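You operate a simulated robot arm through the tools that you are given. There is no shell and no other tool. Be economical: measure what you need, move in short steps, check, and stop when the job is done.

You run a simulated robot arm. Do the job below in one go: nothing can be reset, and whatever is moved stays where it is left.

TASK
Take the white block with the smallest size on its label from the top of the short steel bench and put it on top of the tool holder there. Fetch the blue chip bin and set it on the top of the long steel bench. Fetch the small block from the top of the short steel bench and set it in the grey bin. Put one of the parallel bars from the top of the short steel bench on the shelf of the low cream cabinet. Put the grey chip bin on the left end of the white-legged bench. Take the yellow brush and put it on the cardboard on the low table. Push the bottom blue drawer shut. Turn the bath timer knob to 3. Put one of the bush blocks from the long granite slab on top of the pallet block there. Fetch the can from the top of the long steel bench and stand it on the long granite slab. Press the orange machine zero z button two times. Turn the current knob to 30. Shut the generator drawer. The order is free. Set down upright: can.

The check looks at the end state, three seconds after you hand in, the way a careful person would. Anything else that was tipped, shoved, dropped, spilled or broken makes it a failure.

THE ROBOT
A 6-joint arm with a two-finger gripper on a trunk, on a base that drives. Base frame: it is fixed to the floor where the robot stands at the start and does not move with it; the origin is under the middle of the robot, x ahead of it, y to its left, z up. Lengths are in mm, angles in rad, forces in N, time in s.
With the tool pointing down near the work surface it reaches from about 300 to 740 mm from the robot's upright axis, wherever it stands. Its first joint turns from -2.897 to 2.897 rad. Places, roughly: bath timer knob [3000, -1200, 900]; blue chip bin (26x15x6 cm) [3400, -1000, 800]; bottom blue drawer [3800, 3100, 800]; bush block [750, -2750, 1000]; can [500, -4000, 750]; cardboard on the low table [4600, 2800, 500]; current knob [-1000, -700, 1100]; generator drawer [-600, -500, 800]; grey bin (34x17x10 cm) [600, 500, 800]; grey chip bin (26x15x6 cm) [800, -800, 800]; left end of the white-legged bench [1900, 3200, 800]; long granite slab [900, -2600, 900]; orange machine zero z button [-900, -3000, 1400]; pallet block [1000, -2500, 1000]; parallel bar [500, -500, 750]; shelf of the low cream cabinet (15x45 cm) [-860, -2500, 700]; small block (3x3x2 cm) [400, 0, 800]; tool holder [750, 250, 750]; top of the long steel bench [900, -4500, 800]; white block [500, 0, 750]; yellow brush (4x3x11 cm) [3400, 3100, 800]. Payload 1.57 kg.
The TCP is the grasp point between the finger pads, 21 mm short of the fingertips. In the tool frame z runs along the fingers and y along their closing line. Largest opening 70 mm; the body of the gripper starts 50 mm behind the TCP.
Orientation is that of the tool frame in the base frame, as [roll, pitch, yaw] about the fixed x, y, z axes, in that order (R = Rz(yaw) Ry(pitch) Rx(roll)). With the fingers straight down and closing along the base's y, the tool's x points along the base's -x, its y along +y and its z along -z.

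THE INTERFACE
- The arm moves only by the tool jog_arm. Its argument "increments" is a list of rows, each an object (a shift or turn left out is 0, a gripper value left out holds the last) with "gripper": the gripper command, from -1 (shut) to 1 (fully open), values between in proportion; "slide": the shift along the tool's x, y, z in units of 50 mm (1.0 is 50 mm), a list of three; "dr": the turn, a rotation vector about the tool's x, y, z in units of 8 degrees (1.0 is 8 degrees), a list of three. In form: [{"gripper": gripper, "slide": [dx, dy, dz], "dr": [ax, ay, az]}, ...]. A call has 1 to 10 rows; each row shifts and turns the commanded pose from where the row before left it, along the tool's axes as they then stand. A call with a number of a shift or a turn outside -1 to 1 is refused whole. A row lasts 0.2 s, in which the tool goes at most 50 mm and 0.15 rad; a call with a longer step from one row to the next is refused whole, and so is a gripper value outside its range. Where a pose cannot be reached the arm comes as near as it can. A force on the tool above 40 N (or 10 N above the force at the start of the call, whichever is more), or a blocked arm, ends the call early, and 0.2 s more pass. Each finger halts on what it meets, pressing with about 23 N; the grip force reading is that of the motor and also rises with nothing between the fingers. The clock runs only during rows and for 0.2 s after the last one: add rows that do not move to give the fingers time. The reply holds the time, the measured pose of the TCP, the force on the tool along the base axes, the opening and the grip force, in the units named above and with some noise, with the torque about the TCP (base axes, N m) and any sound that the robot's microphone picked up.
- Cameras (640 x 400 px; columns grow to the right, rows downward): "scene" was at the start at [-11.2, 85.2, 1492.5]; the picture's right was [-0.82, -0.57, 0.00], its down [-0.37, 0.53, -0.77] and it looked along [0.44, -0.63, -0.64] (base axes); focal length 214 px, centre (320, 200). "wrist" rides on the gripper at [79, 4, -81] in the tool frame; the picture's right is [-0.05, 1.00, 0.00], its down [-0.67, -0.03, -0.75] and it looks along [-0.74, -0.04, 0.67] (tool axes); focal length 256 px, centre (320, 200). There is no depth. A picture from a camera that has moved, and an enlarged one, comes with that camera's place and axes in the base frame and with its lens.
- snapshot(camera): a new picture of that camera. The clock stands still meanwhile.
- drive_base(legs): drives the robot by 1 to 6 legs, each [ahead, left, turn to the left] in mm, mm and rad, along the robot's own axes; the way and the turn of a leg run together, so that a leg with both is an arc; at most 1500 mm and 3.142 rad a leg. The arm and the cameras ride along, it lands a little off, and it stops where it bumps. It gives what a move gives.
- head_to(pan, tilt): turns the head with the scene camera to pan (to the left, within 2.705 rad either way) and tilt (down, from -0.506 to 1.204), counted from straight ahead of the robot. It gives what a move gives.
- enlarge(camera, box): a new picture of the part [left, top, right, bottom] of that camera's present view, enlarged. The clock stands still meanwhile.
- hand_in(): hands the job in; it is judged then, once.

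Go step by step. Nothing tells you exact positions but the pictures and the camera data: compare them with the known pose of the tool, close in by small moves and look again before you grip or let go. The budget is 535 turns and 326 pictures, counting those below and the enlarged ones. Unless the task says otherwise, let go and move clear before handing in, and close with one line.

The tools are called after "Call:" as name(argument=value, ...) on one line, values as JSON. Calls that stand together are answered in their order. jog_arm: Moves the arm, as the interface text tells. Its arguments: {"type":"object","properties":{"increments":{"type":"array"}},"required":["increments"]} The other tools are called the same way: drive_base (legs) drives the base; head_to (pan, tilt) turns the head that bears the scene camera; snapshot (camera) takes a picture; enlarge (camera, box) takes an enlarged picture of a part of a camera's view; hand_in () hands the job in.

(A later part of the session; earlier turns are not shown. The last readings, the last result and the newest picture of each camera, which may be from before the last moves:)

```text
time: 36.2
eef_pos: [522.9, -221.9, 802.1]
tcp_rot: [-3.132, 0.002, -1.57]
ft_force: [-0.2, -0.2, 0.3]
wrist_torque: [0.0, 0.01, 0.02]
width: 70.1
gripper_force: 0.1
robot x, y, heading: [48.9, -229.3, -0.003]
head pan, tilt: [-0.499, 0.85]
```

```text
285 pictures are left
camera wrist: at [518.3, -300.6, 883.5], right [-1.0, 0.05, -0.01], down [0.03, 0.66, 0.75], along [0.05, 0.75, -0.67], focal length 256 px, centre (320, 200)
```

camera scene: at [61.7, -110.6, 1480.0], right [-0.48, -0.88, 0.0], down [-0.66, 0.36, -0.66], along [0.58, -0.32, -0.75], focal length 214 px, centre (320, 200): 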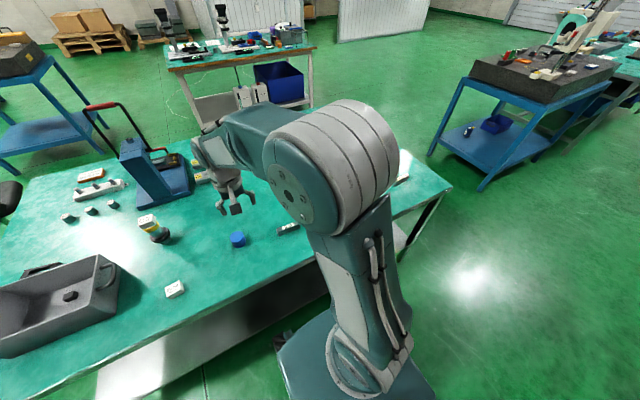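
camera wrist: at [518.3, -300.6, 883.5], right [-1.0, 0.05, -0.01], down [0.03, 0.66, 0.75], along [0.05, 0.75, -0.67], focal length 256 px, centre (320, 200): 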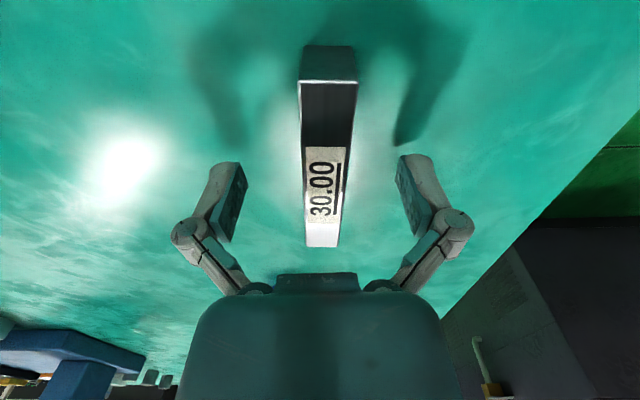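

Call:
jog_arm(increments=[{"slide": [-0.3, 0, -0.02]}, {"gripper": -1}, {"gripper": -1}, {"gripper": -1}, {"slide": [0, 0, -0.3]}, {"slide": [0, 0, -0.6]}, {}])

Call:
snapshot(camera="wrist")

```text
time: 37.8
eef_pos: [519.6, -207.7, 848.5]
tcp_rot: [-3.131, 0.002, -1.57]
ft_force: [0.3, -1.0, -3.5]
wrist_torque: [0.05, 0.05, 0.03]
width: 17.6
gripper_force: 23.2
robot x, y, heading: [53.3, -230.8, -0.001]
head pan, tilt: [-0.499, 0.85]
```

```text
284 pictures are left
camera wrist: at [516.0, -286.5, 928.9], right [-1.0, 0.05, -0.01], down [0.03, 0.66, 0.75], along [0.05, 0.75, -0.67], focal length 256 px, centre (320, 200)
```

wrist: 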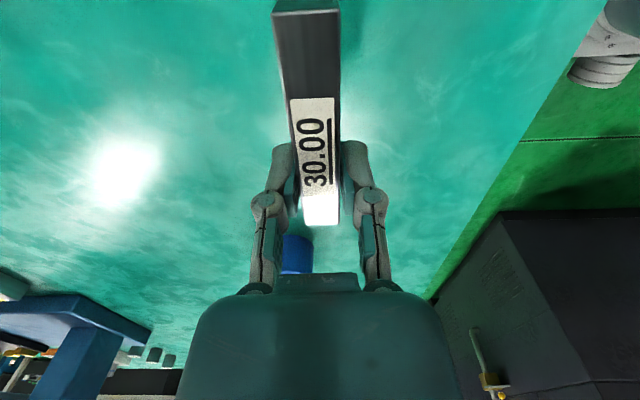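

Call:
jog_arm(increments=[{"slide": [0, 0.3, -0.9]}, {"slide": [0, 0.3, -0.9]}, {"slide": [0, 0.3, -0.9]}, {"slide": [0, 0.3, -0.9]}, {"slide": [0, 0.3, -0.9]}, {"slide": [0, 0.3, -0.9]}, {"slide": [0, 0.8, 0]}, {"slide": [0, 0.8, 0]}])

Call:
head_to(pan=-1.95, tilt=0.3)

Call:
snapshot(camera="scene")

Call:
head_to(pan=-1.3, tilt=0.3)

Call:
snapshot(camera="scene")

Call:
head_to(pan=-2.6, tilt=0.3)

Call:
snapshot(camera="scene")

```text
time: 39.6
eef_pos: [344.9, -207.6, 1114.3]
tcp_rot: [-3.131, 0.001, -1.569]
ft_force: [-0.1, -0.1, -3.7]
wrist_torque: [0.08, 0.0, 0.03]
width: 17.9
gripper_force: 23.3
robot x, y, heading: [52.6, -227.2, 0.004]
head pan, tilt: [-0.499, 0.85]
```

```text
time: 41.2
eef_pos: [345.4, -207.3, 1114.5]
tcp_rot: [-3.129, 0.003, -1.569]
ft_force: [0.1, 0.1, -4.1]
wrist_torque: [0.08, -0.03, -0.03]
width: 18.1
gripper_force: 22.6
robot x, y, heading: [52.1, -227.1, -0.001]
head pan, tilt: [-1.95, 0.3]
```

```text
283 pictures are left
camera scene: at [-42.2, -158.8, 1528.4], right [-0.93, 0.37, 0.0], down [0.11, 0.27, -0.96], along [-0.35, -0.89, -0.3], focal length 214 px, centre (320, 200)
```

scene: 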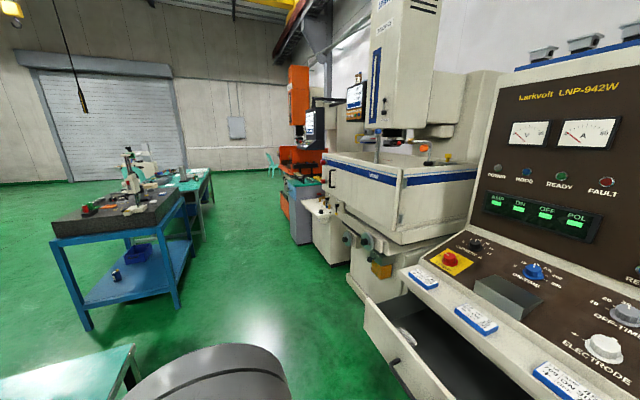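

```text
time: 42.2
eef_pos: [344.9, -206.9, 1115.6]
tcp_rot: [-3.128, 0.001, -1.57]
ft_force: [-0.2, 0.7, -4.2]
wrist_torque: [0.06, 0.0, 0.01]
width: 17.7
gripper_force: 23.3
robot x, y, heading: [51.1, -229.7, 0.0]
head pan, tilt: [-1.3, 0.3]
```

```text
282 pictures are left
camera scene: at [17.1, -162.0, 1528.4], right [-0.96, -0.27, 0.0], down [-0.08, 0.28, -0.96], along [0.26, -0.92, -0.3], focal length 214 px, centre (320, 200)
```

scene: 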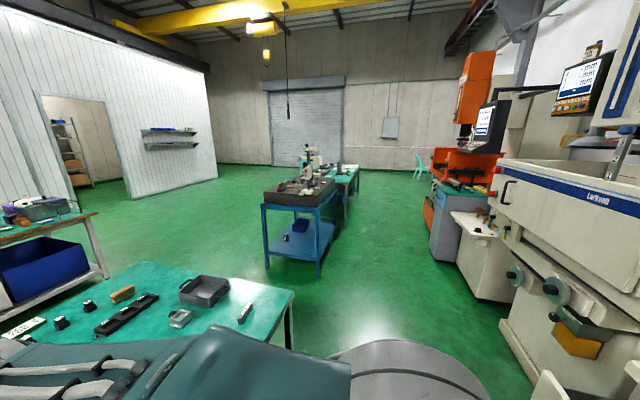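

```text
time: 43.7
eef_pos: [345.3, -207.2, 1115.1]
tcp_rot: [-3.132, 0.004, -1.569]
ft_force: [-0.2, -0.4, -4.2]
wrist_torque: [0.09, 0.0, 0.02]
width: 17.9
gripper_force: 23.2
robot x, y, heading: [53.6, -229.5, 0.002]
head pan, tilt: [-2.601, 0.3]
```

```text
281 pictures are left
camera scene: at [-87.8, -120.2, 1528.4], right [-0.52, 0.86, 0.0], down [0.25, 0.15, -0.96], along [-0.82, -0.49, -0.29], focal length 214 px, centre (320, 200)
```

scene: 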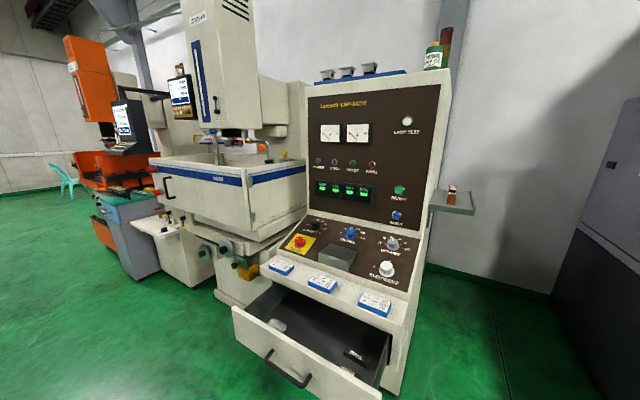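

Call:
drive_base(legs=[[-100, 0, 0], [0, 0, -1.571], [1400, 0, 0], [500, 0, 0]])

Call:
head_to(pan=-0.9, tilt=0.5)

Call:
snapshot(camera="scene")

```text
time: 57.8
eef_pos: [-95.6, -2421.6, 1114.1]
tcp_rot: [-3.13, 0.0, 3.097]
ft_force: [-0.3, 0.3, -3.8]
wrist_torque: [-0.02, -0.07, 0.0]
width: 17.9
gripper_force: 23.1
robot x, y, heading: [-103.0, -2128.0, -1.612]
head pan, tilt: [-2.601, 0.3]
```

```text
time: 59.6
eef_pos: [-95.9, -2421.6, 1115.2]
tcp_rot: [-3.128, 0.0, 3.096]
ft_force: [1.2, 0.2, -4.1]
wrist_torque: [0.01, -0.07, 0.0]
width: 17.7
gripper_force: 22.6
robot x, y, heading: [-103.2, -2127.0, -1.617]
head pan, tilt: [-0.901, 0.499]
```

```text
280 pictures are left
camera scene: at [-19.2, -2128.1, 1510.0], right [-0.58, 0.81, 0.0], down [0.39, 0.28, -0.88], along [-0.71, -0.51, -0.48], focal length 214 px, centre (320, 200)
```

scene: 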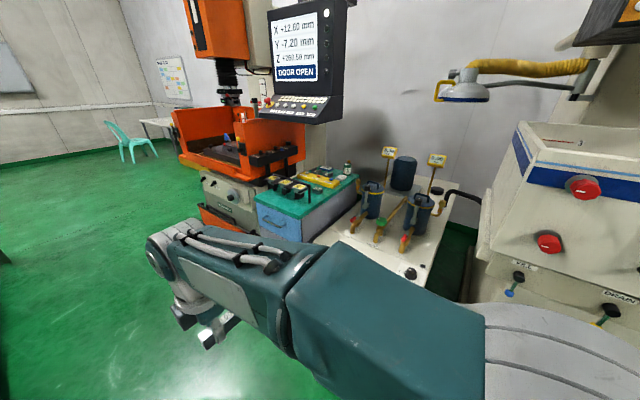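

Call:
drive_base(legs=[[330, 0, 0], [0, 0, -1.525]])

Call:
head_to(pan=0.3, tilt=0.6)

Call:
snapshot(camera="scene")

Call:
snapshot(camera="wrist")

```text
time: 65.4
eef_pos: [-408.6, -2489.4, 1113.6]
tcp_rot: [-3.129, 0.002, 1.604]
ft_force: [-0.6, 0.7, -3.1]
wrist_torque: [-0.07, 0.0, -0.01]
width: 17.7
gripper_force: 23.2
robot x, y, heading: [-115.5, -2460.6, -3.108]
head pan, tilt: [-0.901, 0.499]
```

```text
time: 66.8
eef_pos: [-406.8, -2489.3, 1114.5]
tcp_rot: [-3.13, 0.002, 1.603]
ft_force: [-0.7, -0.6, -3.8]
wrist_torque: [-0.06, 0.01, 0.02]
width: 18.0
gripper_force: 23.0
robot x, y, heading: [-113.2, -2463.4, -3.111]
head pan, tilt: [0.3, 0.6]
```

```text
279 pictures are left
camera scene: at [-135.3, -2640.1, 1500.8], right [-0.33, 0.95, 0.0], down [0.53, 0.18, -0.82], along [-0.78, -0.27, -0.57], focal length 214 px, centre (320, 200)
```

scene: 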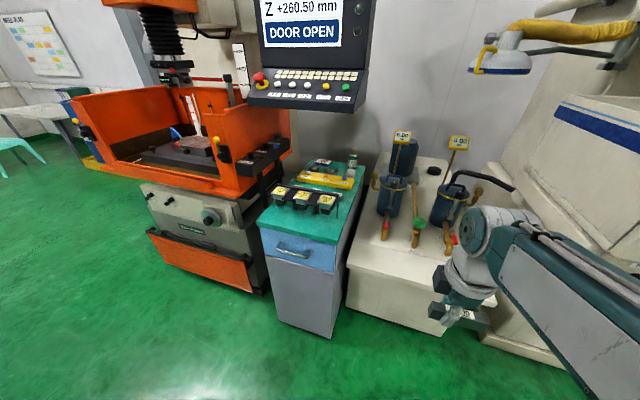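

```text
278 pictures are left
camera wrist: at [-404.0, -2409.4, 1195.7], right [1.0, -0.02, -0.01], down [-0.01, -0.67, 0.75], along [-0.02, -0.75, -0.67], focal length 256 px, centre (320, 200)
```

wrist: 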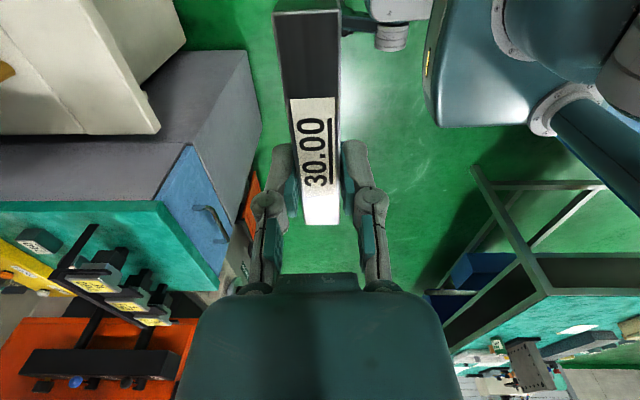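

Call:
enlarge(camera="scene", box=[330, 120, 530, 350])

Call:
head_to(pan=-0.1, tilt=0.75)

Call:
snapshot(camera="scene")

```text
1.74 times, centred on (430, 235) of scene
camera zoom: at [-135.3, -2640.1, 1500.8], right [-0.33, 0.95, 0.0], down [0.53, 0.18, -0.82], along [-0.78, -0.27, -0.57], focal length 373 px, centre (129, 139)
```

zoom: 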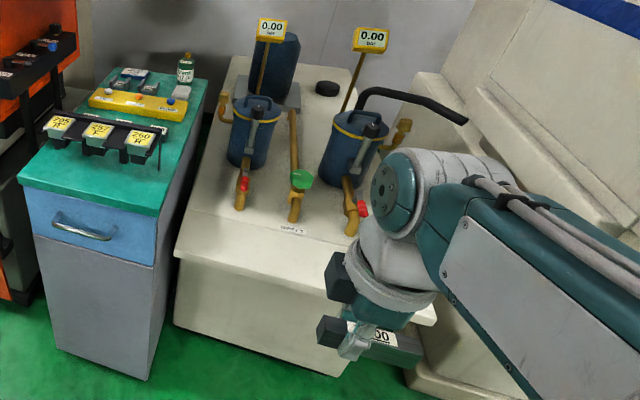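

```text
time: 67.7
eef_pos: [-407.5, -2488.8, 1114.8]
tcp_rot: [-3.13, 0.001, 1.605]
ft_force: [0.0, 0.1, -3.4]
wrist_torque: [-0.05, 0.03, 0.02]
width: 17.9
gripper_force: 22.8
robot x, y, heading: [-114.6, -2461.6, -3.106]
head pan, tilt: [-0.099, 0.75]
```

```text
276 pictures are left
camera scene: at [-134.4, -2605.7, 1488.0], right [0.07, 1.0, 0.0], down [0.68, -0.04, -0.73], along [-0.73, 0.05, -0.68], focal length 214 px, centre (320, 200)
```

scene: 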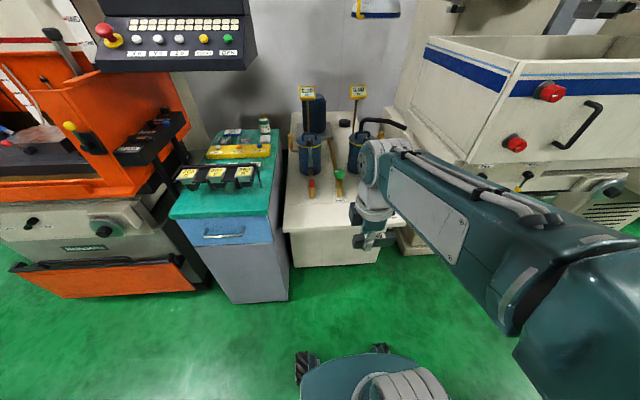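

Call:
drive_base(legs=[[100, 0, -0.03]])

Call:
jog_arm(increments=[{"slide": [0, -0.9, 0]}, {"slide": [0, -0.9, 0]}, {"slide": [0, -0.9, 0]}, {"slide": [0, -0.9, 0.4]}, {"slide": [0, -0.9, 0.4]}, {"slide": [0, -0.5, 0.8]}, {"slide": [0, 0, 0.9]}, {}])

Call:
snapshot(camera="wrist")

Call:
snapshot(camera="scene")

```text
time: 68.8
eef_pos: [-506.9, -2482.8, 1114.5]
tcp_rot: [-3.13, 0.002, 1.574]
ft_force: [-0.1, 0.7, -3.0]
wrist_torque: [-0.06, 0.03, 0.03]
width: 17.6
gripper_force: 22.8
robot x, y, heading: [-215.9, -2457.6, -3.139]
head pan, tilt: [-0.099, 0.75]
```

```text
time: 70.6
eef_pos: [-760.2, -2481.0, 993.9]
tcp_rot: [-3.132, 0.002, 1.575]
ft_force: [-0.3, -0.1, -3.5]
wrist_torque: [-0.05, -0.02, -0.03]
width: 17.9
gripper_force: 22.1
robot x, y, heading: [-212.5, -2463.7, -3.135]
head pan, tilt: [-0.099, 0.75]
```

```text
275 pictures are left
camera wrist: at [-754.6, -2401.0, 1074.8], right [1.0, -0.05, -0.01], down [-0.03, -0.66, 0.75], along [-0.04, -0.75, -0.67], focal length 256 px, centre (320, 200)
```

wrist: 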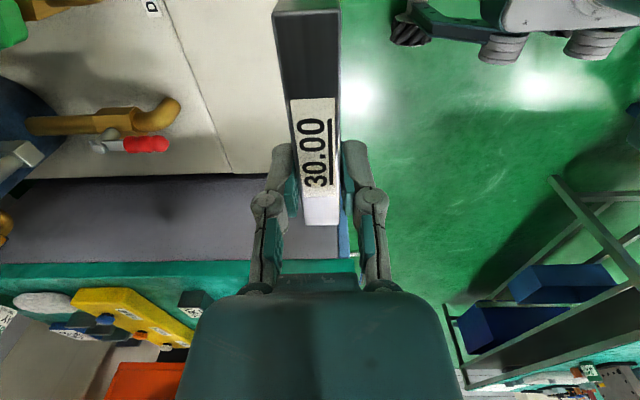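

```text
274 pictures are left
camera scene: at [-239.2, -2606.9, 1487.9], right [0.1, 1.0, 0.0], down [0.68, -0.07, -0.73], along [-0.73, 0.07, -0.68], focal length 214 px, centre (320, 200)
```

scene: 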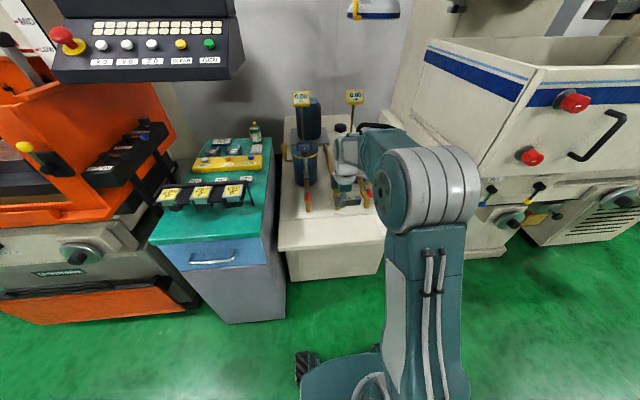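

Call:
enlarge(camera="scene", box=[260, 80, 420, 290])

```text
1.90 times, centred on (340, 185) of scene
camera zoom: at [-239.2, -2606.9, 1487.9], right [0.1, 1.0, 0.0], down [0.68, -0.07, -0.73], along [-0.73, 0.07, -0.68], focal length 408 px, centre (282, 229)
```

zoom: 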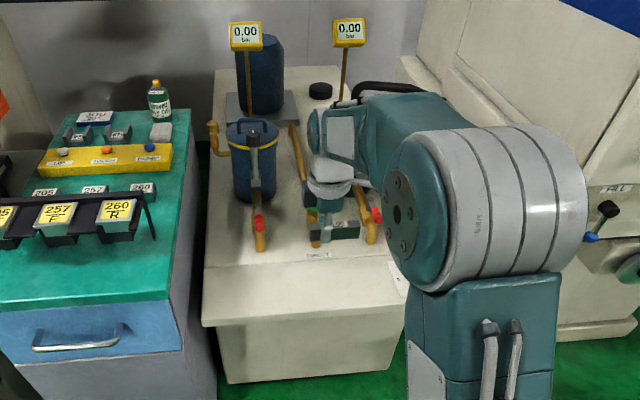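

Call:
jog_arm(increments=[{"slide": [-0.39, -0.9, 0]}, {"slide": [-0.39, -0.9, 0]}, {"slide": [0, 0, 0.9]}, {"slide": [0, 0, 0.9]}, {"slide": [0, 0, 0.9]}, {"slide": [0, 0, 0.8]}, {}])

Call:
snapshot(camera="wrist")

Call:
enlarge(camera="scene", box=[260, 80, 420, 290])

```text
time: 72.2
eef_pos: [-850.6, -2522.0, 817.5]
tcp_rot: [-3.13, 0.003, 1.573]
ft_force: [0.5, -0.2, -3.8]
wrist_torque: [-0.08, 0.02, 0.02]
width: 17.8
gripper_force: 22.5
robot x, y, heading: [-214.8, -2461.1, -3.137]
head pan, tilt: [-0.099, 0.75]
```

```text
272 pictures are left
camera wrist: at [-844.8, -2441.9, 898.5], right [1.0, -0.05, -0.01], down [-0.03, -0.66, 0.75], along [-0.04, -0.75, -0.67], focal length 256 px, centre (320, 200)
```

wrist: 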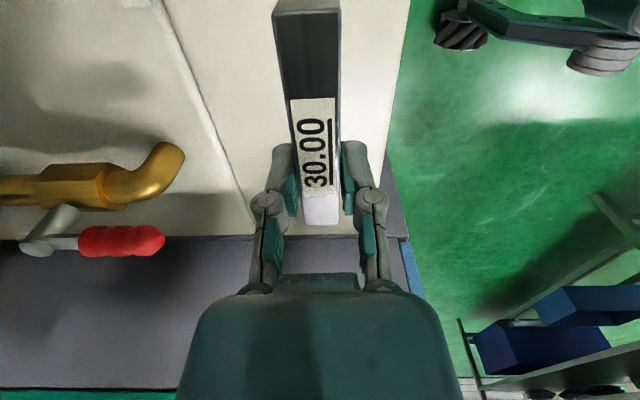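

```text
1.90 times, centred on (340, 185) of scene
camera zoom: at [-239.7, -2607.1, 1487.9], right [0.1, 1.0, 0.0], down [0.68, -0.06, -0.73], along [-0.73, 0.07, -0.68], focal length 408 px, centre (282, 229)
```

zoom: 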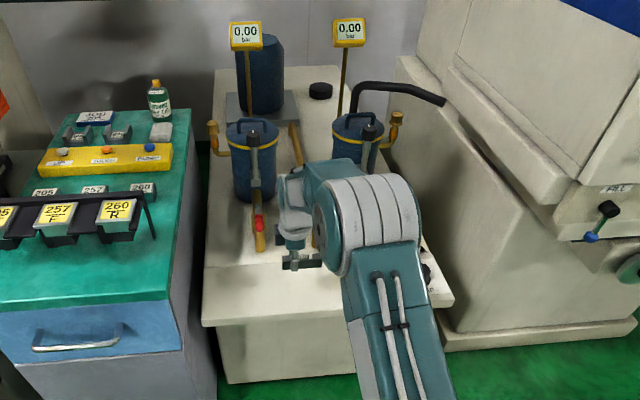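

Call:
jog_arm(increments=[{"slide": [0, 0, 0.6]}, {"slide": [0, 0, 0.3]}, {"slide": [0, 0, 0.1]}, {}])

Call:
snapshot(camera="wrist")

```text
time: 73.2
eef_pos: [-852.0, -2524.3, 766.4]
tcp_rot: [-3.13, 0.002, 1.574]
ft_force: [-0.6, -0.9, -3.2]
wrist_torque: [-0.04, 0.03, 0.0]
width: 17.8
gripper_force: 22.9
robot x, y, heading: [-214.1, -2461.3, -3.136]
head pan, tilt: [-0.099, 0.75]
```

```text
270 pictures are left
camera wrist: at [-845.7, -2444.5, 848.1], right [1.0, -0.05, -0.01], down [-0.03, -0.67, 0.75], along [-0.04, -0.75, -0.67], focal length 256 px, centre (320, 200)
```

wrist: 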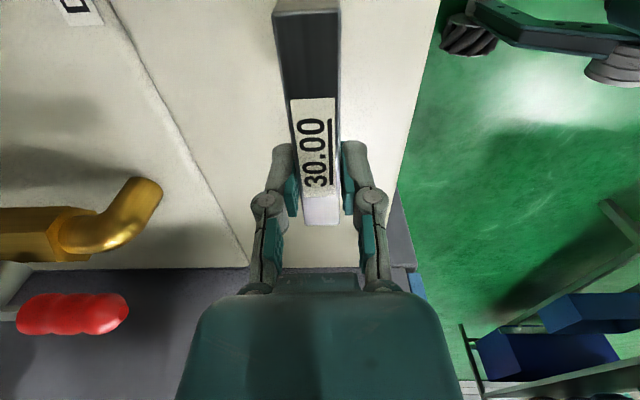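

Call:
jog_arm(increments=[{"slide": [0, 0, 0.15]}, {"slide": [0, 0, 0.1]}, {}])

Call:
jog_arm(increments=[{"slide": [0, 0, 0.1]}, {"slide": [0, 0, 0.05]}, {}])

```text
time: 74.0
eef_pos: [-850.9, -2523.8, 755.6]
tcp_rot: [-3.13, 0.001, 1.572]
ft_force: [-0.2, -0.1, -2.9]
wrist_torque: [-0.1, -0.02, 0.01]
width: 17.5
gripper_force: 22.5
robot x, y, heading: [-215.5, -2462.1, -3.137]
head pan, tilt: [-0.099, 0.75]
```

```text
time: 74.8
eef_pos: [-852.6, -2524.1, 748.5]
tcp_rot: [-3.132, 0.003, 1.573]
ft_force: [-0.6, 0.5, -4.3]
wrist_torque: [-0.03, -0.01, -0.02]
width: 17.8
gripper_force: 23.2
robot x, y, heading: [-216.6, -2465.5, -3.141]
head pan, tilt: [-0.099, 0.75]
```

Call:
jog_arm(increments=[{"slide": [0, 0, 0.1]}, {"slide": [0, 0, 0.05]}, {}])

Call:
snapshot(camera="wrist")

```text
time: 75.6
eef_pos: [-852.1, -2523.5, 742.6]
tcp_rot: [-3.131, 0.002, 1.574]
ft_force: [-1.0, 0.1, -2.8]
wrist_torque: [-0.06, 0.0, -0.04]
width: 18.0
gripper_force: 23.0
robot x, y, heading: [-217.4, -2459.4, -3.137]
head pan, tilt: [-0.099, 0.75]
```

```text
269 pictures are left
camera wrist: at [-845.2, -2443.8, 822.9], right [1.0, -0.05, -0.01], down [-0.02, -0.66, 0.75], along [-0.04, -0.75, -0.67], focal length 256 px, centre (320, 200)
```

wrist: 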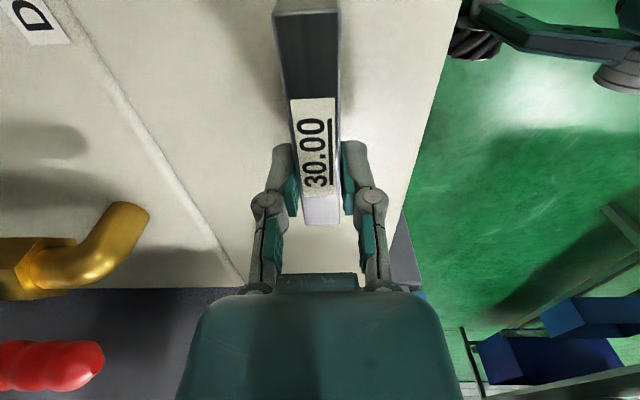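

Call:
jog_arm(increments=[{"slide": [0, 0, 0.1]}, {"slide": [0, 0, 0.06]}, {}])

Call:
jog_arm(increments=[{"slide": [0, 0, 0.08]}, {"slide": [0, 0, 0.05]}, {}])

Call:
snapshot(camera="wrist")

```text
time: 76.4
eef_pos: [-850.9, -2523.7, 732.9]
tcp_rot: [-3.132, 0.002, 1.574]
ft_force: [0.0, 0.3, -4.6]
wrist_torque: [-0.08, -0.02, -0.01]
width: 17.6
gripper_force: 22.9
robot x, y, heading: [-215.5, -2462.7, -3.136]
head pan, tilt: [-0.099, 0.75]
```

```text
time: 77.2
eef_pos: [-851.8, -2524.9, 726.6]
tcp_rot: [-3.131, 0.003, 1.576]
ft_force: [-0.7, -0.3, -2.9]
wrist_torque: [-0.09, 0.02, 0.02]
width: 17.9
gripper_force: 22.6
robot x, y, heading: [-213.7, -2462.0, -3.137]
head pan, tilt: [-0.099, 0.75]
```

```text
268 pictures are left
camera wrist: at [-845.7, -2443.6, 807.3], right [1.0, -0.05, -0.01], down [-0.03, -0.66, 0.75], along [-0.04, -0.75, -0.67], focal length 256 px, centre (320, 200)
```

wrist: 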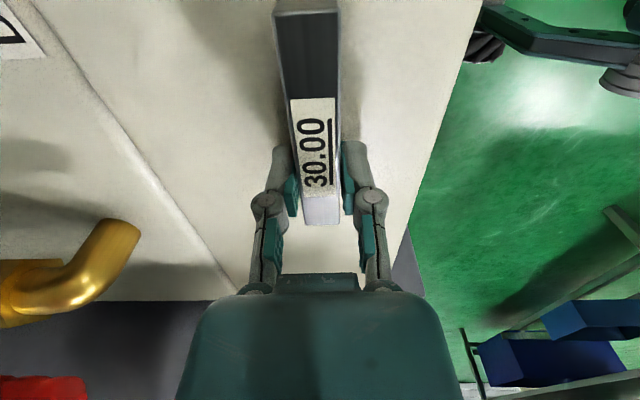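

Call:
jog_arm(increments=[{"slide": [0, 0, 0.08]}, {"slide": [0, 0, 0.05]}, {}])

Call:
jog_arm(increments=[{"slide": [0, 0, 0.06]}, {"slide": [0, 0, 0.06]}, {}])

```text
time: 78.0
eef_pos: [-852.5, -2525.3, 721.0]
tcp_rot: [-3.129, 0.002, 1.575]
ft_force: [-2.4, 0.4, 16.9]
wrist_torque: [-0.01, 0.03, 0.01]
width: 18.1
gripper_force: 23.2
robot x, y, heading: [-215.2, -2458.5, -3.136]
head pan, tilt: [-0.099, 0.75]
```

```text
time: 78.5
eef_pos: [-852.7, -2524.8, 721.3]
tcp_rot: [-3.127, 0.003, 1.574]
ft_force: [11.0, 0.7, 15.8]
wrist_torque: [-0.13, -0.48, 0.03]
width: 17.7
gripper_force: 23.0
robot x, y, heading: [-212.0, -2463.6, -3.141]
head pan, tilt: [-0.099, 0.75]
stopped in row 2: the force on the tool passed its limit at 43 N (the readings are from after the stop); the commanded pose is now the measured one
```

Contact with the shelf. I release the bar and back off upward.

Call:
jog_arm(increments=[{"slide": [0, 0, -0.04]}, {"gripper": -0.2}, {"gripper": 0.2}, {"gripper": 0.6}, {"gripper": 0.6}, {"slide": [0, 0, -0.4]}, {"slide": [0, 0, -0.9]}, {"slide": [0, 0, -0.9]}, {}])

Call:
snapshot(camera="wrist")

```text
time: 80.5
eef_pos: [-852.7, -2525.3, 831.9]
tcp_rot: [-3.127, 0.002, 1.575]
ft_force: [0.0, 0.5, 0.2]
wrist_torque: [0.02, -0.01, 0.02]
width: 55.9
gripper_force: 0.1
robot x, y, heading: [-212.4, -2462.8, -3.138]
head pan, tilt: [-0.099, 0.75]
```

```text
267 pictures are left
camera wrist: at [-846.5, -2444.5, 913.1], right [1.0, -0.05, -0.01], down [-0.02, -0.66, 0.75], along [-0.05, -0.75, -0.66], focal length 256 px, centre (320, 200)
```

wrist: 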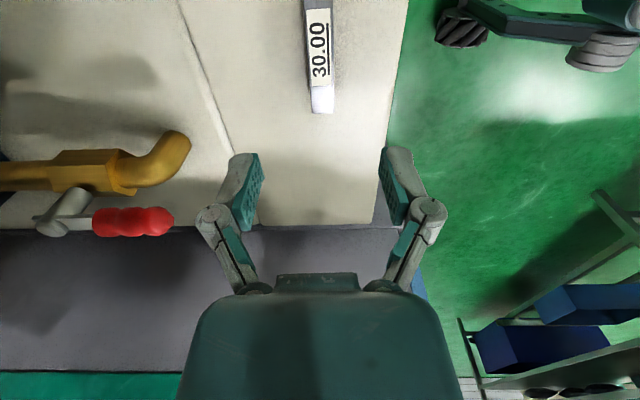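

Call:
jog_arm(increments=[{"slide": [0, 0, -0.9], "gripper": -1}, {"slide": [0, 0, -0.9]}, {"slide": [0, 0.5, -0.8]}, {"slide": [0, 0.9, -0.3]}, {"slide": [0, 0.9, -0.3]}, {"slide": [0, 0.9, -0.3]}, {"slide": [0, 0.9, -0.3]}, {"slide": [0, 0.9, -0.3]}])

Call:
drive_base(legs=[[0, 500, 0]])

Call:
head_to(pan=0.2, tilt=0.25)

Call:
snapshot(camera="scene")

```text
time: 82.3
eef_pos: [-595.2, -2523.2, 1035.3]
tcp_rot: [-3.125, 0.002, 1.573]
ft_force: [-1.4, -0.4, -0.1]
wrist_torque: [-0.04, 0.01, 0.03]
width: 0.0
gripper_force: 22.8
robot x, y, heading: [-214.2, -2464.5, -3.137]
head pan, tilt: [-0.099, 0.75]
```

```text
time: 85.3
eef_pos: [-593.3, -3034.8, 1035.0]
tcp_rot: [-3.128, 0.003, 1.577]
ft_force: [0.0, 0.1, -1.1]
wrist_torque: [0.04, 0.03, -0.06]
width: 0.0
gripper_force: 23.0
robot x, y, heading: [-214.0, -2974.5, -3.138]
head pan, tilt: [-0.099, 0.75]
```

```text
time: 86.3
eef_pos: [-593.5, -3036.7, 1035.2]
tcp_rot: [-3.126, 0.003, 1.578]
ft_force: [0.6, 0.6, -0.6]
wrist_torque: [0.02, -0.03, -0.01]
width: 0.0
gripper_force: 23.0
robot x, y, heading: [-210.7, -2974.9, -3.132]
head pan, tilt: [0.201, 0.25]
```

```text
266 pictures are left
camera scene: at [-244.2, -3145.5, 1532.9], right [-0.2, 0.98, 0.0], down [0.24, 0.05, -0.97], along [-0.95, -0.2, -0.25], focal length 214 px, centre (320, 200)
```

scene: 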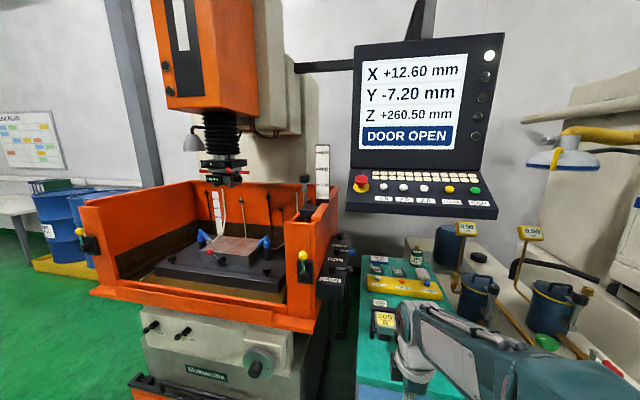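

Call:
enlarge(camera="scene", box=[335, 160, 505, 225])

```text
3.76 times, centred on (420, 192) of scene
camera zoom: at [-244.2, -3145.5, 1532.9], right [-0.2, 0.98, 0.0], down [0.24, 0.05, -0.97], along [-0.95, -0.2, -0.25], focal length 807 px, centre (-56, 228)
```

zoom: 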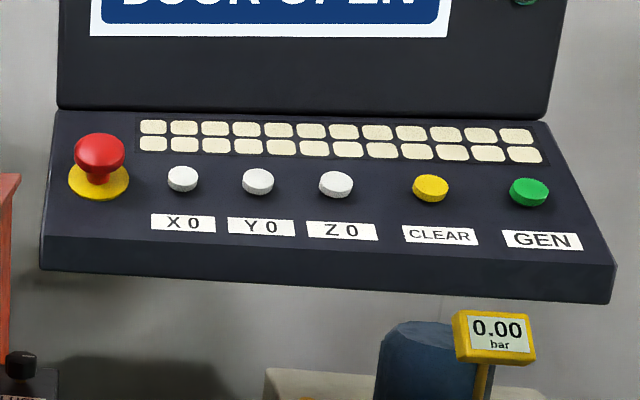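

Call:
jog_arm(increments=[{"slide": [0.12, 0, -0.95]}, {"slide": [0.12, 0, -0.95]}, {"slide": [0.12, 0, -0.95]}, {"slide": [0.12, 0, -0.95]}, {"slide": [0.12, 0, -0.95]}, {"slide": [0.12, 0, -0.95]}, {"slide": [0.12, 0, -0.95]}, {"slide": [0.12, 0, -0.95]}, {"slide": [0.12, 0, -0.95]}, {"slide": [0.12, 0, -0.95]}])

Call:
jog_arm(increments=[{"slide": [0, -1, 0]}, {"slide": [0, -1, 0]}, {"dr": [1, 0, 0]}, {"dr": [1, 0, 0]}, {"dr": [1, 0, 0]}, {"dr": [1, 0, 0]}, {"dr": [0.6, 0, 0]}, {}])

Call:
snapshot(camera="wrist")

Call:
snapshot(camera="scene")

```text
time: 88.5
eef_pos: [-581.2, -2983.7, 1371.4]
tcp_rot: [-3.123, 0.003, 1.579]
ft_force: [-0.5, -0.9, -0.1]
wrist_torque: [0.01, 0.01, 0.02]
width: 0.0
gripper_force: 23.0
out of reach, approached as far as the arm can: row 8, 9, 10
robot x, y, heading: [-211.0, -2969.3, -3.138]
head pan, tilt: [0.201, 0.25]
```

```text
time: 90.3
eef_pos: [-675.0, -2986.0, 1348.1]
tcp_rot: [-2.482, 0.002, 1.578]
ft_force: [0.4, 0.7, -0.5]
wrist_torque: [0.03, 0.01, -0.04]
width: 0.0
gripper_force: 22.6
out of reach, approached as far as the arm can: row 1, 2
robot x, y, heading: [-215.8, -2974.2, -3.132]
head pan, tilt: [0.201, 0.25]
```

```text
264 pictures are left
camera wrist: at [-620.5, -2905.7, 1409.3], right [0.79, -0.05, -0.61], down [0.43, -0.66, 0.61], along [-0.43, -0.75, -0.5], focal length 256 px, centre (320, 200)
```

wrist: 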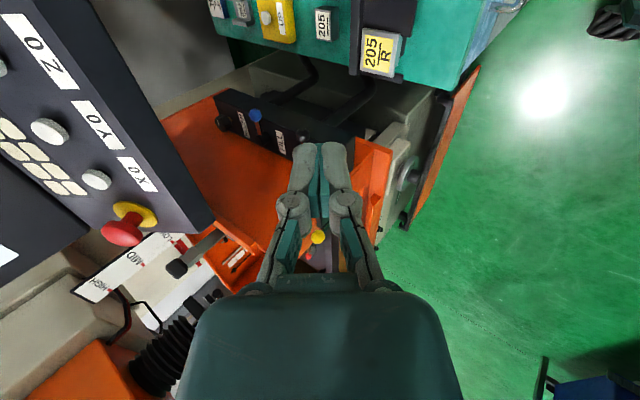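

```text
263 pictures are left
camera scene: at [-244.0, -3145.2, 1533.0], right [-0.21, 0.98, 0.0], down [0.24, 0.05, -0.97], along [-0.95, -0.2, -0.25], focal length 214 px, centre (320, 200)
```

scene: 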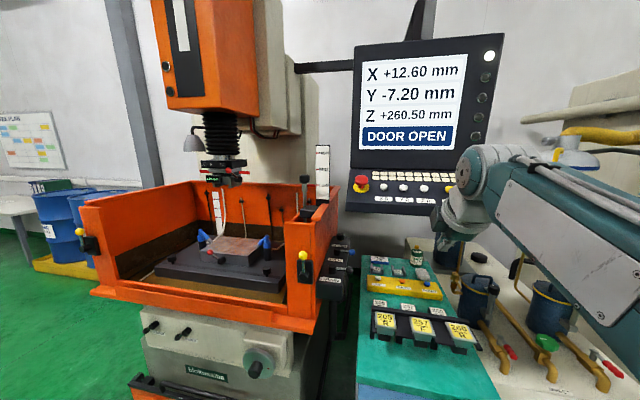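

Call:
drive_base(legs=[[120, 0, 0]])

Call:
snapshot(camera="wrist")

```text
time: 91.5
eef_pos: [-793.3, -2986.0, 1348.6]
tcp_rot: [-2.482, 0.002, 1.577]
ft_force: [0.8, 0.3, 0.0]
wrist_torque: [-0.02, -0.02, 0.0]
width: 0.1
gripper_force: 23.0
robot x, y, heading: [-332.2, -2971.9, -3.131]
head pan, tilt: [0.201, 0.25]
```

```text
262 pictures are left
camera wrist: at [-739.0, -2906.8, 1409.4], right [0.79, -0.05, -0.61], down [0.43, -0.66, 0.61], along [-0.43, -0.75, -0.5], focal length 256 px, centre (320, 200)
```

wrist: 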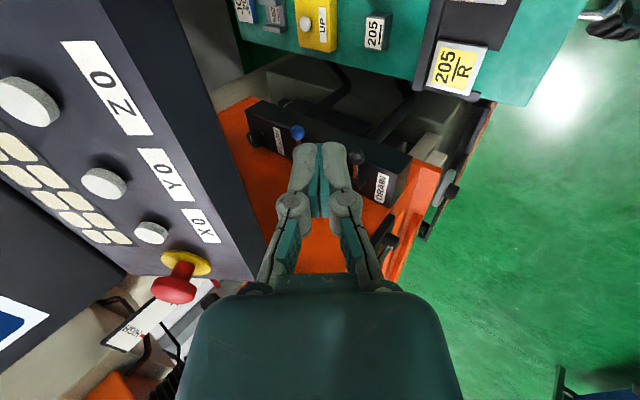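

Call:
jog_arm(increments=[{"slide": [0.2, 0, -0.6]}, {"slide": [0.2, -0.75, 0]}, {"slide": [0, -0.8, 0]}, {"slide": [0, -0.8, 0]}, {"slide": [0, -0.67, 0]}, {}])

Call:
snapshot(camera="wrist")

Call:
enlarge(camera="scene", box=[335, 90, 535, 225])

```text
time: 92.9
eef_pos: [-883.3, -2969.5, 1451.3]
tcp_rot: [-2.485, 0.001, 1.577]
ft_force: [-0.2, -0.3, -0.6]
wrist_torque: [0.01, 0.0, 0.02]
width: 0.0
gripper_force: 23.0
out of reach, approached as far as the arm can: row 5
robot x, y, heading: [-329.6, -2974.2, -3.135]
head pan, tilt: [0.201, 0.25]
```

```text
261 pictures are left
camera wrist: at [-829.2, -2887.5, 1512.7], right [0.79, -0.05, -0.61], down [0.43, -0.66, 0.61], along [-0.43, -0.75, -0.5], focal length 256 px, centre (320, 200)
```

wrist: 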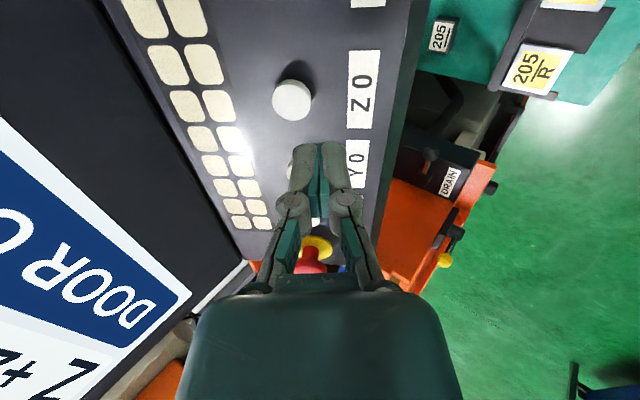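

```text
2.96 times, centred on (435, 158) of scene
camera zoom: at [-363.2, -3146.0, 1533.0], right [-0.21, 0.98, 0.0], down [0.24, 0.05, -0.97], along [-0.95, -0.2, -0.25], focal length 636 px, centre (-21, 326)
```

zoom: 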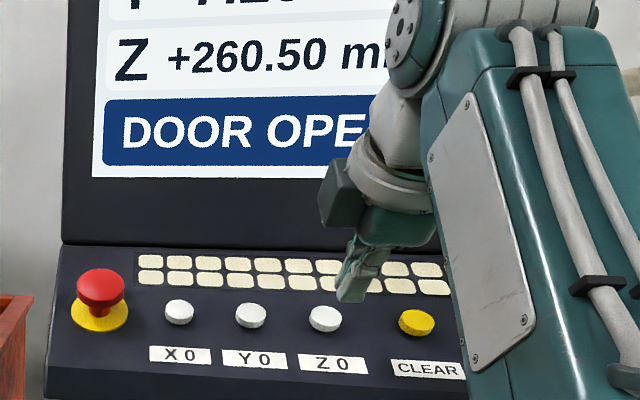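

Call:
jog_arm(increments=[{"slide": [0.08, 0, 0.5]}, {"slide": [0, -0.3, 0]}, {}])

Call:
snapshot(camera="wrist")

```text
time: 93.7
eef_pos: [-906.4, -2963.0, 1431.7]
tcp_rot: [-2.483, 0.002, 1.579]
ft_force: [-0.7, -0.5, 0.1]
wrist_torque: [0.0, 0.01, -0.03]
width: 0.2
gripper_force: 23.3
out of reach, approached as far as the arm can: row 2
robot x, y, heading: [-330.2, -2974.5, -3.135]
head pan, tilt: [0.201, 0.25]
```

```text
259 pictures are left
camera wrist: at [-852.1, -2883.1, 1493.8], right [0.79, -0.05, -0.61], down [0.43, -0.66, 0.61], along [-0.43, -0.75, -0.5], focal length 256 px, centre (320, 200)
```

wrist: 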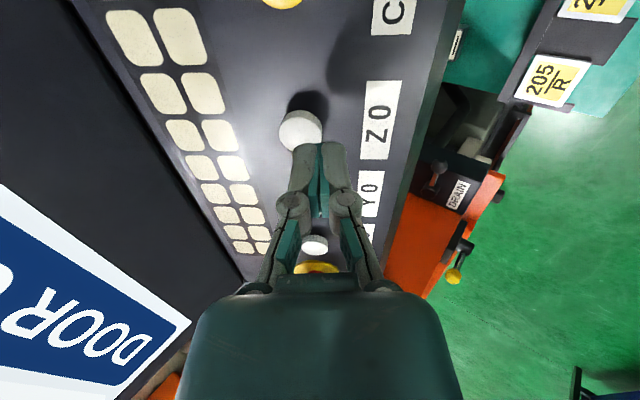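

Call:
drive_base(legs=[[15, 0, 0]])

Call:
snapshot(camera="wrist")

```text
time: 94.5
eef_pos: [-922.0, -2964.7, 1433.2]
tcp_rot: [-2.486, 0.002, 1.578]
ft_force: [-0.8, 0.8, 0.4]
wrist_torque: [0.01, 0.0, -0.01]
width: 0.0
gripper_force: 22.4
robot x, y, heading: [-344.0, -2972.4, -3.136]
head pan, tilt: [0.201, 0.25]
```

```text
258 pictures are left
camera wrist: at [-867.1, -2883.3, 1493.8], right [0.79, -0.05, -0.61], down [0.43, -0.66, 0.61], along [-0.43, -0.75, -0.5], focal length 256 px, centre (320, 200)
```

wrist: 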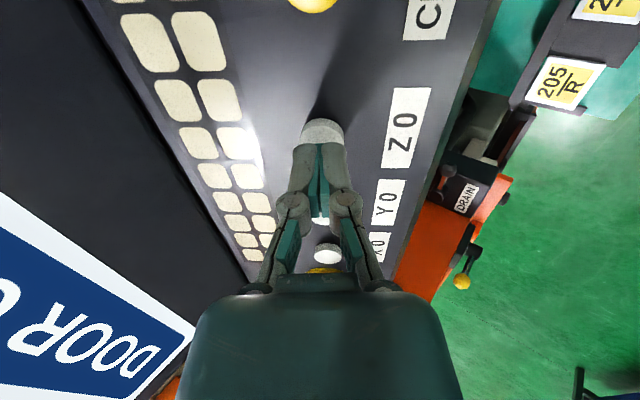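

Call:
jog_arm(increments=[{"slide": [0, 0, 0.15]}, {"slide": [0, 0, 0.08]}, {}])

Call:
snapshot(camera="wrist")

```text
time: 95.3
eef_pos: [-926.6, -2964.3, 1422.8]
tcp_rot: [-2.484, 0.002, 1.577]
ft_force: [1.3, -1.5, 0.1]
wrist_torque: [0.0, 0.01, 0.0]
width: 0.0
gripper_force: 23.0
robot x, y, heading: [-343.7, -2970.9, -3.132]
head pan, tilt: [0.201, 0.25]
```

```text
257 pictures are left
camera wrist: at [-873.1, -2883.6, 1484.6], right [0.79, -0.05, -0.61], down [0.43, -0.66, 0.61], along [-0.43, -0.75, -0.5], focal length 256 px, centre (320, 200)
```

wrist: 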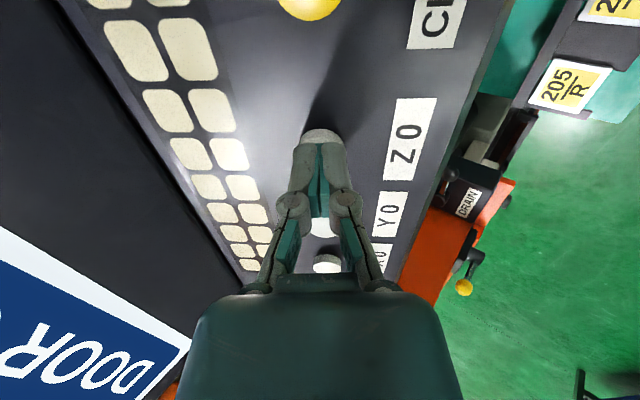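

Call:
jog_arm(increments=[{"slide": [0.06, 0, 0.1]}, {"slide": [0, 0, 0.06]}, {}])

Call:
enlarge(camera="scene", box=[335, 60, 535, 225])

```text
time: 96.1
eef_pos: [-928.8, -2962.4, 1419.5]
tcp_rot: [-2.477, 0.002, 1.577]
ft_force: [4.0, -2.4, 21.9]
wrist_torque: [-0.16, 0.14, 0.05]
width: 6.2
gripper_force: 29.0
robot x, y, heading: [-347.2, -2975.2, -3.134]
head pan, tilt: [0.201, 0.25]
heard: click
```

```text
2.42 times, centred on (435, 142) of scene
camera zoom: at [-375.9, -3146.6, 1533.1], right [-0.21, 0.98, 0.0], down [0.24, 0.05, -0.97], along [-0.95, -0.2, -0.25], focal length 520 px, centre (41, 339)
```

zoom: 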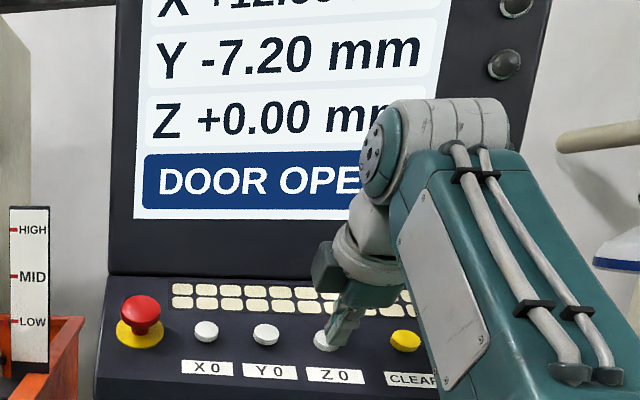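

One press registered (click, Z +0.00). I back off and press again.

Call:
jog_arm(increments=[{"slide": [0, 0, -0.3]}, {}, {"slide": [0, 0, 0.14]}, {"slide": [0, 0, 0.1]}, {"slide": [0, 0, 0.06]}, {}])

```text
time: 97.5
eef_pos: [-930.6, -2960.3, 1419.6]
tcp_rot: [-2.479, 0.003, 1.578]
ft_force: [5.0, 0.6, 18.8]
wrist_torque: [-0.08, 0.11, 0.04]
width: 0.0
gripper_force: 28.8
robot x, y, heading: [-344.8, -2977.3, -3.135]
head pan, tilt: [0.201, 0.25]
heard: click
```

Call:
jog_arm(increments=[{"slide": [0, 0, -0.5]}, {"slide": [0, 0.3, -0.9]}, {"slide": [0, 0.9, 0]}, {"slide": [0, 0.9, 0], "dr": [-1, 0, 0]}, {"slide": [0, 0.9, 0], "dr": [-1, 0, 0]}, {"slide": [0, 0.9, 0], "dr": [-1, 0, 0]}, {"slide": [0, 0.9, 0], "dr": [-1, 0, 0]}, {"slide": [0, 0.9, 0], "dr": [-0.7, 0, 0]}, {}])

Call:
enlarge(camera="scene", box=[335, 30, 535, 225])

```text
time: 99.5
eef_pos: [-633.1, -2958.6, 1355.2]
tcp_rot: [3.14, 0.001, 1.578]
ft_force: [0.2, 0.3, 0.0]
wrist_torque: [-0.02, -0.01, -0.01]
width: 0.3
gripper_force: 28.5
robot x, y, heading: [-345.6, -2975.7, -3.131]
head pan, tilt: [0.201, 0.25]
```

```text
2.05 times, centred on (435, 128) of scene
camera zoom: at [-376.8, -3146.1, 1533.0], right [-0.21, 0.98, 0.0], down [0.24, 0.05, -0.97], along [-0.95, -0.2, -0.25], focal length 440 px, centre (84, 349)
```

zoom: 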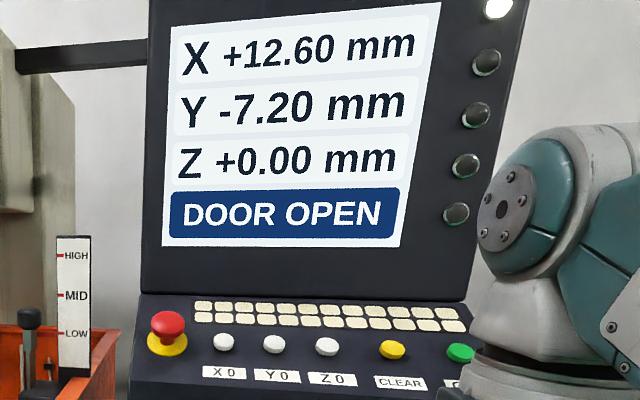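

Call:
drive_base(legs=[[-350, 0, 0], [0, -300, 0], [0, 0, 3.12]])

Call:
head_to(pan=0.0, tilt=0.45)

Call:
snapshot(camera="scene")

Call:
head_to(pan=-0.8, tilt=0.45)

Call:
snapshot(camera="scene")

```text
time: 110.4
eef_pos: [281.0, -2716.2, 1353.8]
tcp_rot: [-3.141, 0.002, -1.674]
ft_force: [0.0, -0.1, 0.0]
wrist_torque: [-0.02, -0.03, -0.03]
width: 0.0
gripper_force: 28.4
robot x, y, heading: [-3.0, -2667.6, -0.106]
head pan, tilt: [0.201, 0.25]
```

```text
time: 111.2
eef_pos: [282.0, -2717.3, 1354.8]
tcp_rot: [-3.14, 0.003, -1.675]
ft_force: [0.8, 0.5, 0.1]
wrist_torque: [0.0, -0.02, 0.02]
width: 0.0
gripper_force: 28.0
robot x, y, heading: [-1.9, -2669.1, -0.107]
head pan, tilt: [0.0, 0.45]
```

```text
254 pictures are left
camera scene: at [44.8, -2517.3, 1514.5], right [-0.1, -0.99, 0.0], down [-0.43, 0.04, -0.9], along [0.9, -0.09, -0.44], focal length 214 px, centre (320, 200)
```

scene: 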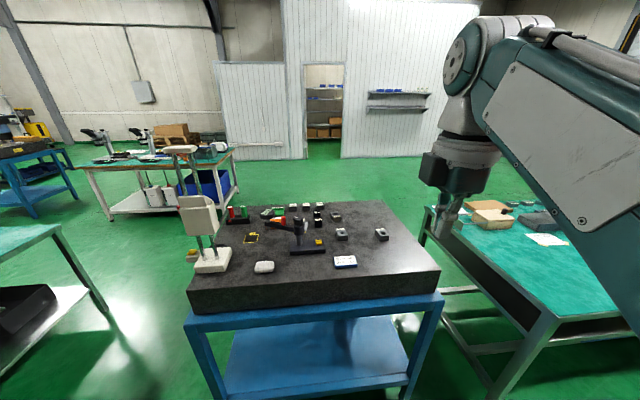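

```text
time: 112.3
eef_pos: [281.2, -2716.6, 1354.0]
tcp_rot: [-3.139, 0.003, -1.674]
ft_force: [-0.4, -0.3, 0.1]
wrist_torque: [0.0, -0.02, 0.0]
width: 0.0
gripper_force: 28.8
robot x, y, heading: [-2.3, -2668.6, -0.108]
head pan, tilt: [-0.799, 0.45]
```

```text
253 pictures are left
camera scene: at [10.3, -2580.0, 1514.5], right [-0.79, -0.62, 0.0], down [-0.27, 0.34, -0.9], along [0.56, -0.71, -0.44], focal length 214 px, centre (320, 200)
```

scene: 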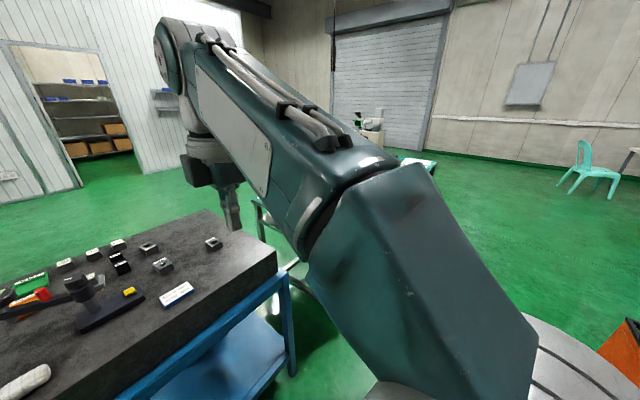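

Call:
head_to(pan=0.0, tilt=0.5)

Call:
enlarge(camera="scene", box=[180, 130, 420, 280])

Call:
enlarge(camera="scene", box=[290, 170, 400, 240])

```text
time: 113.4
eef_pos: [281.8, -2715.8, 1355.4]
tcp_rot: [-3.14, 0.002, -1.674]
ft_force: [-0.3, 0.4, 0.0]
wrist_torque: [-0.02, -0.02, -0.03]
width: 0.0
gripper_force: 28.2
robot x, y, heading: [-0.0, -2672.2, -0.103]
head pan, tilt: [0.0, 0.499]
```

```text
2.67 times, centred on (300, 205) of scene
camera zoom: at [43.9, -2517.3, 1509.9], right [-0.11, -0.99, 0.0], down [-0.48, 0.05, -0.88], along [0.87, -0.09, -0.48], focal length 572 px, centre (373, 187)
```

zoom: 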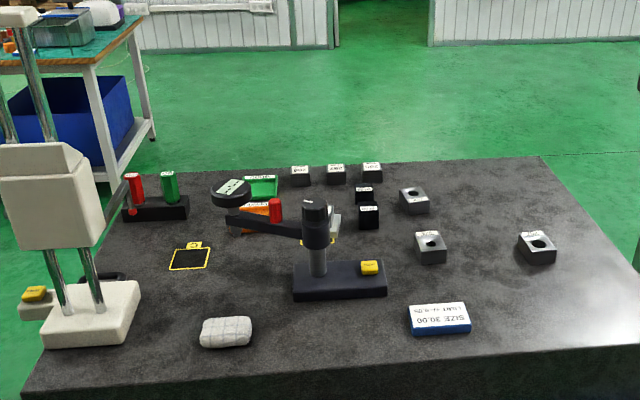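

```text
5.71 times, centred on (345, 205) of scene
camera zoom: at [43.9, -2517.3, 1509.9], right [-0.11, -0.99, 0.0], down [-0.48, 0.05, -0.88], along [0.87, -0.09, -0.48], focal length 1226 px, centre (177, 171)
```

zoom: 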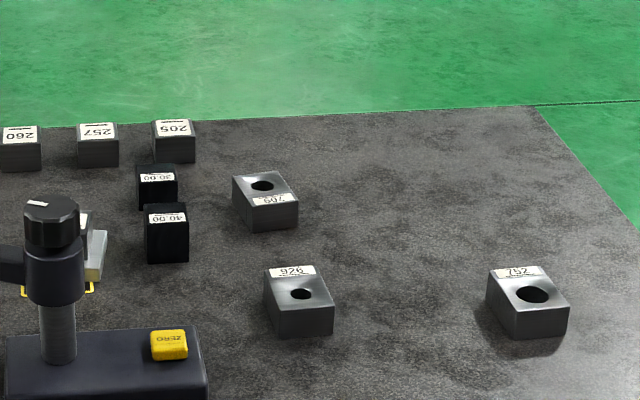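

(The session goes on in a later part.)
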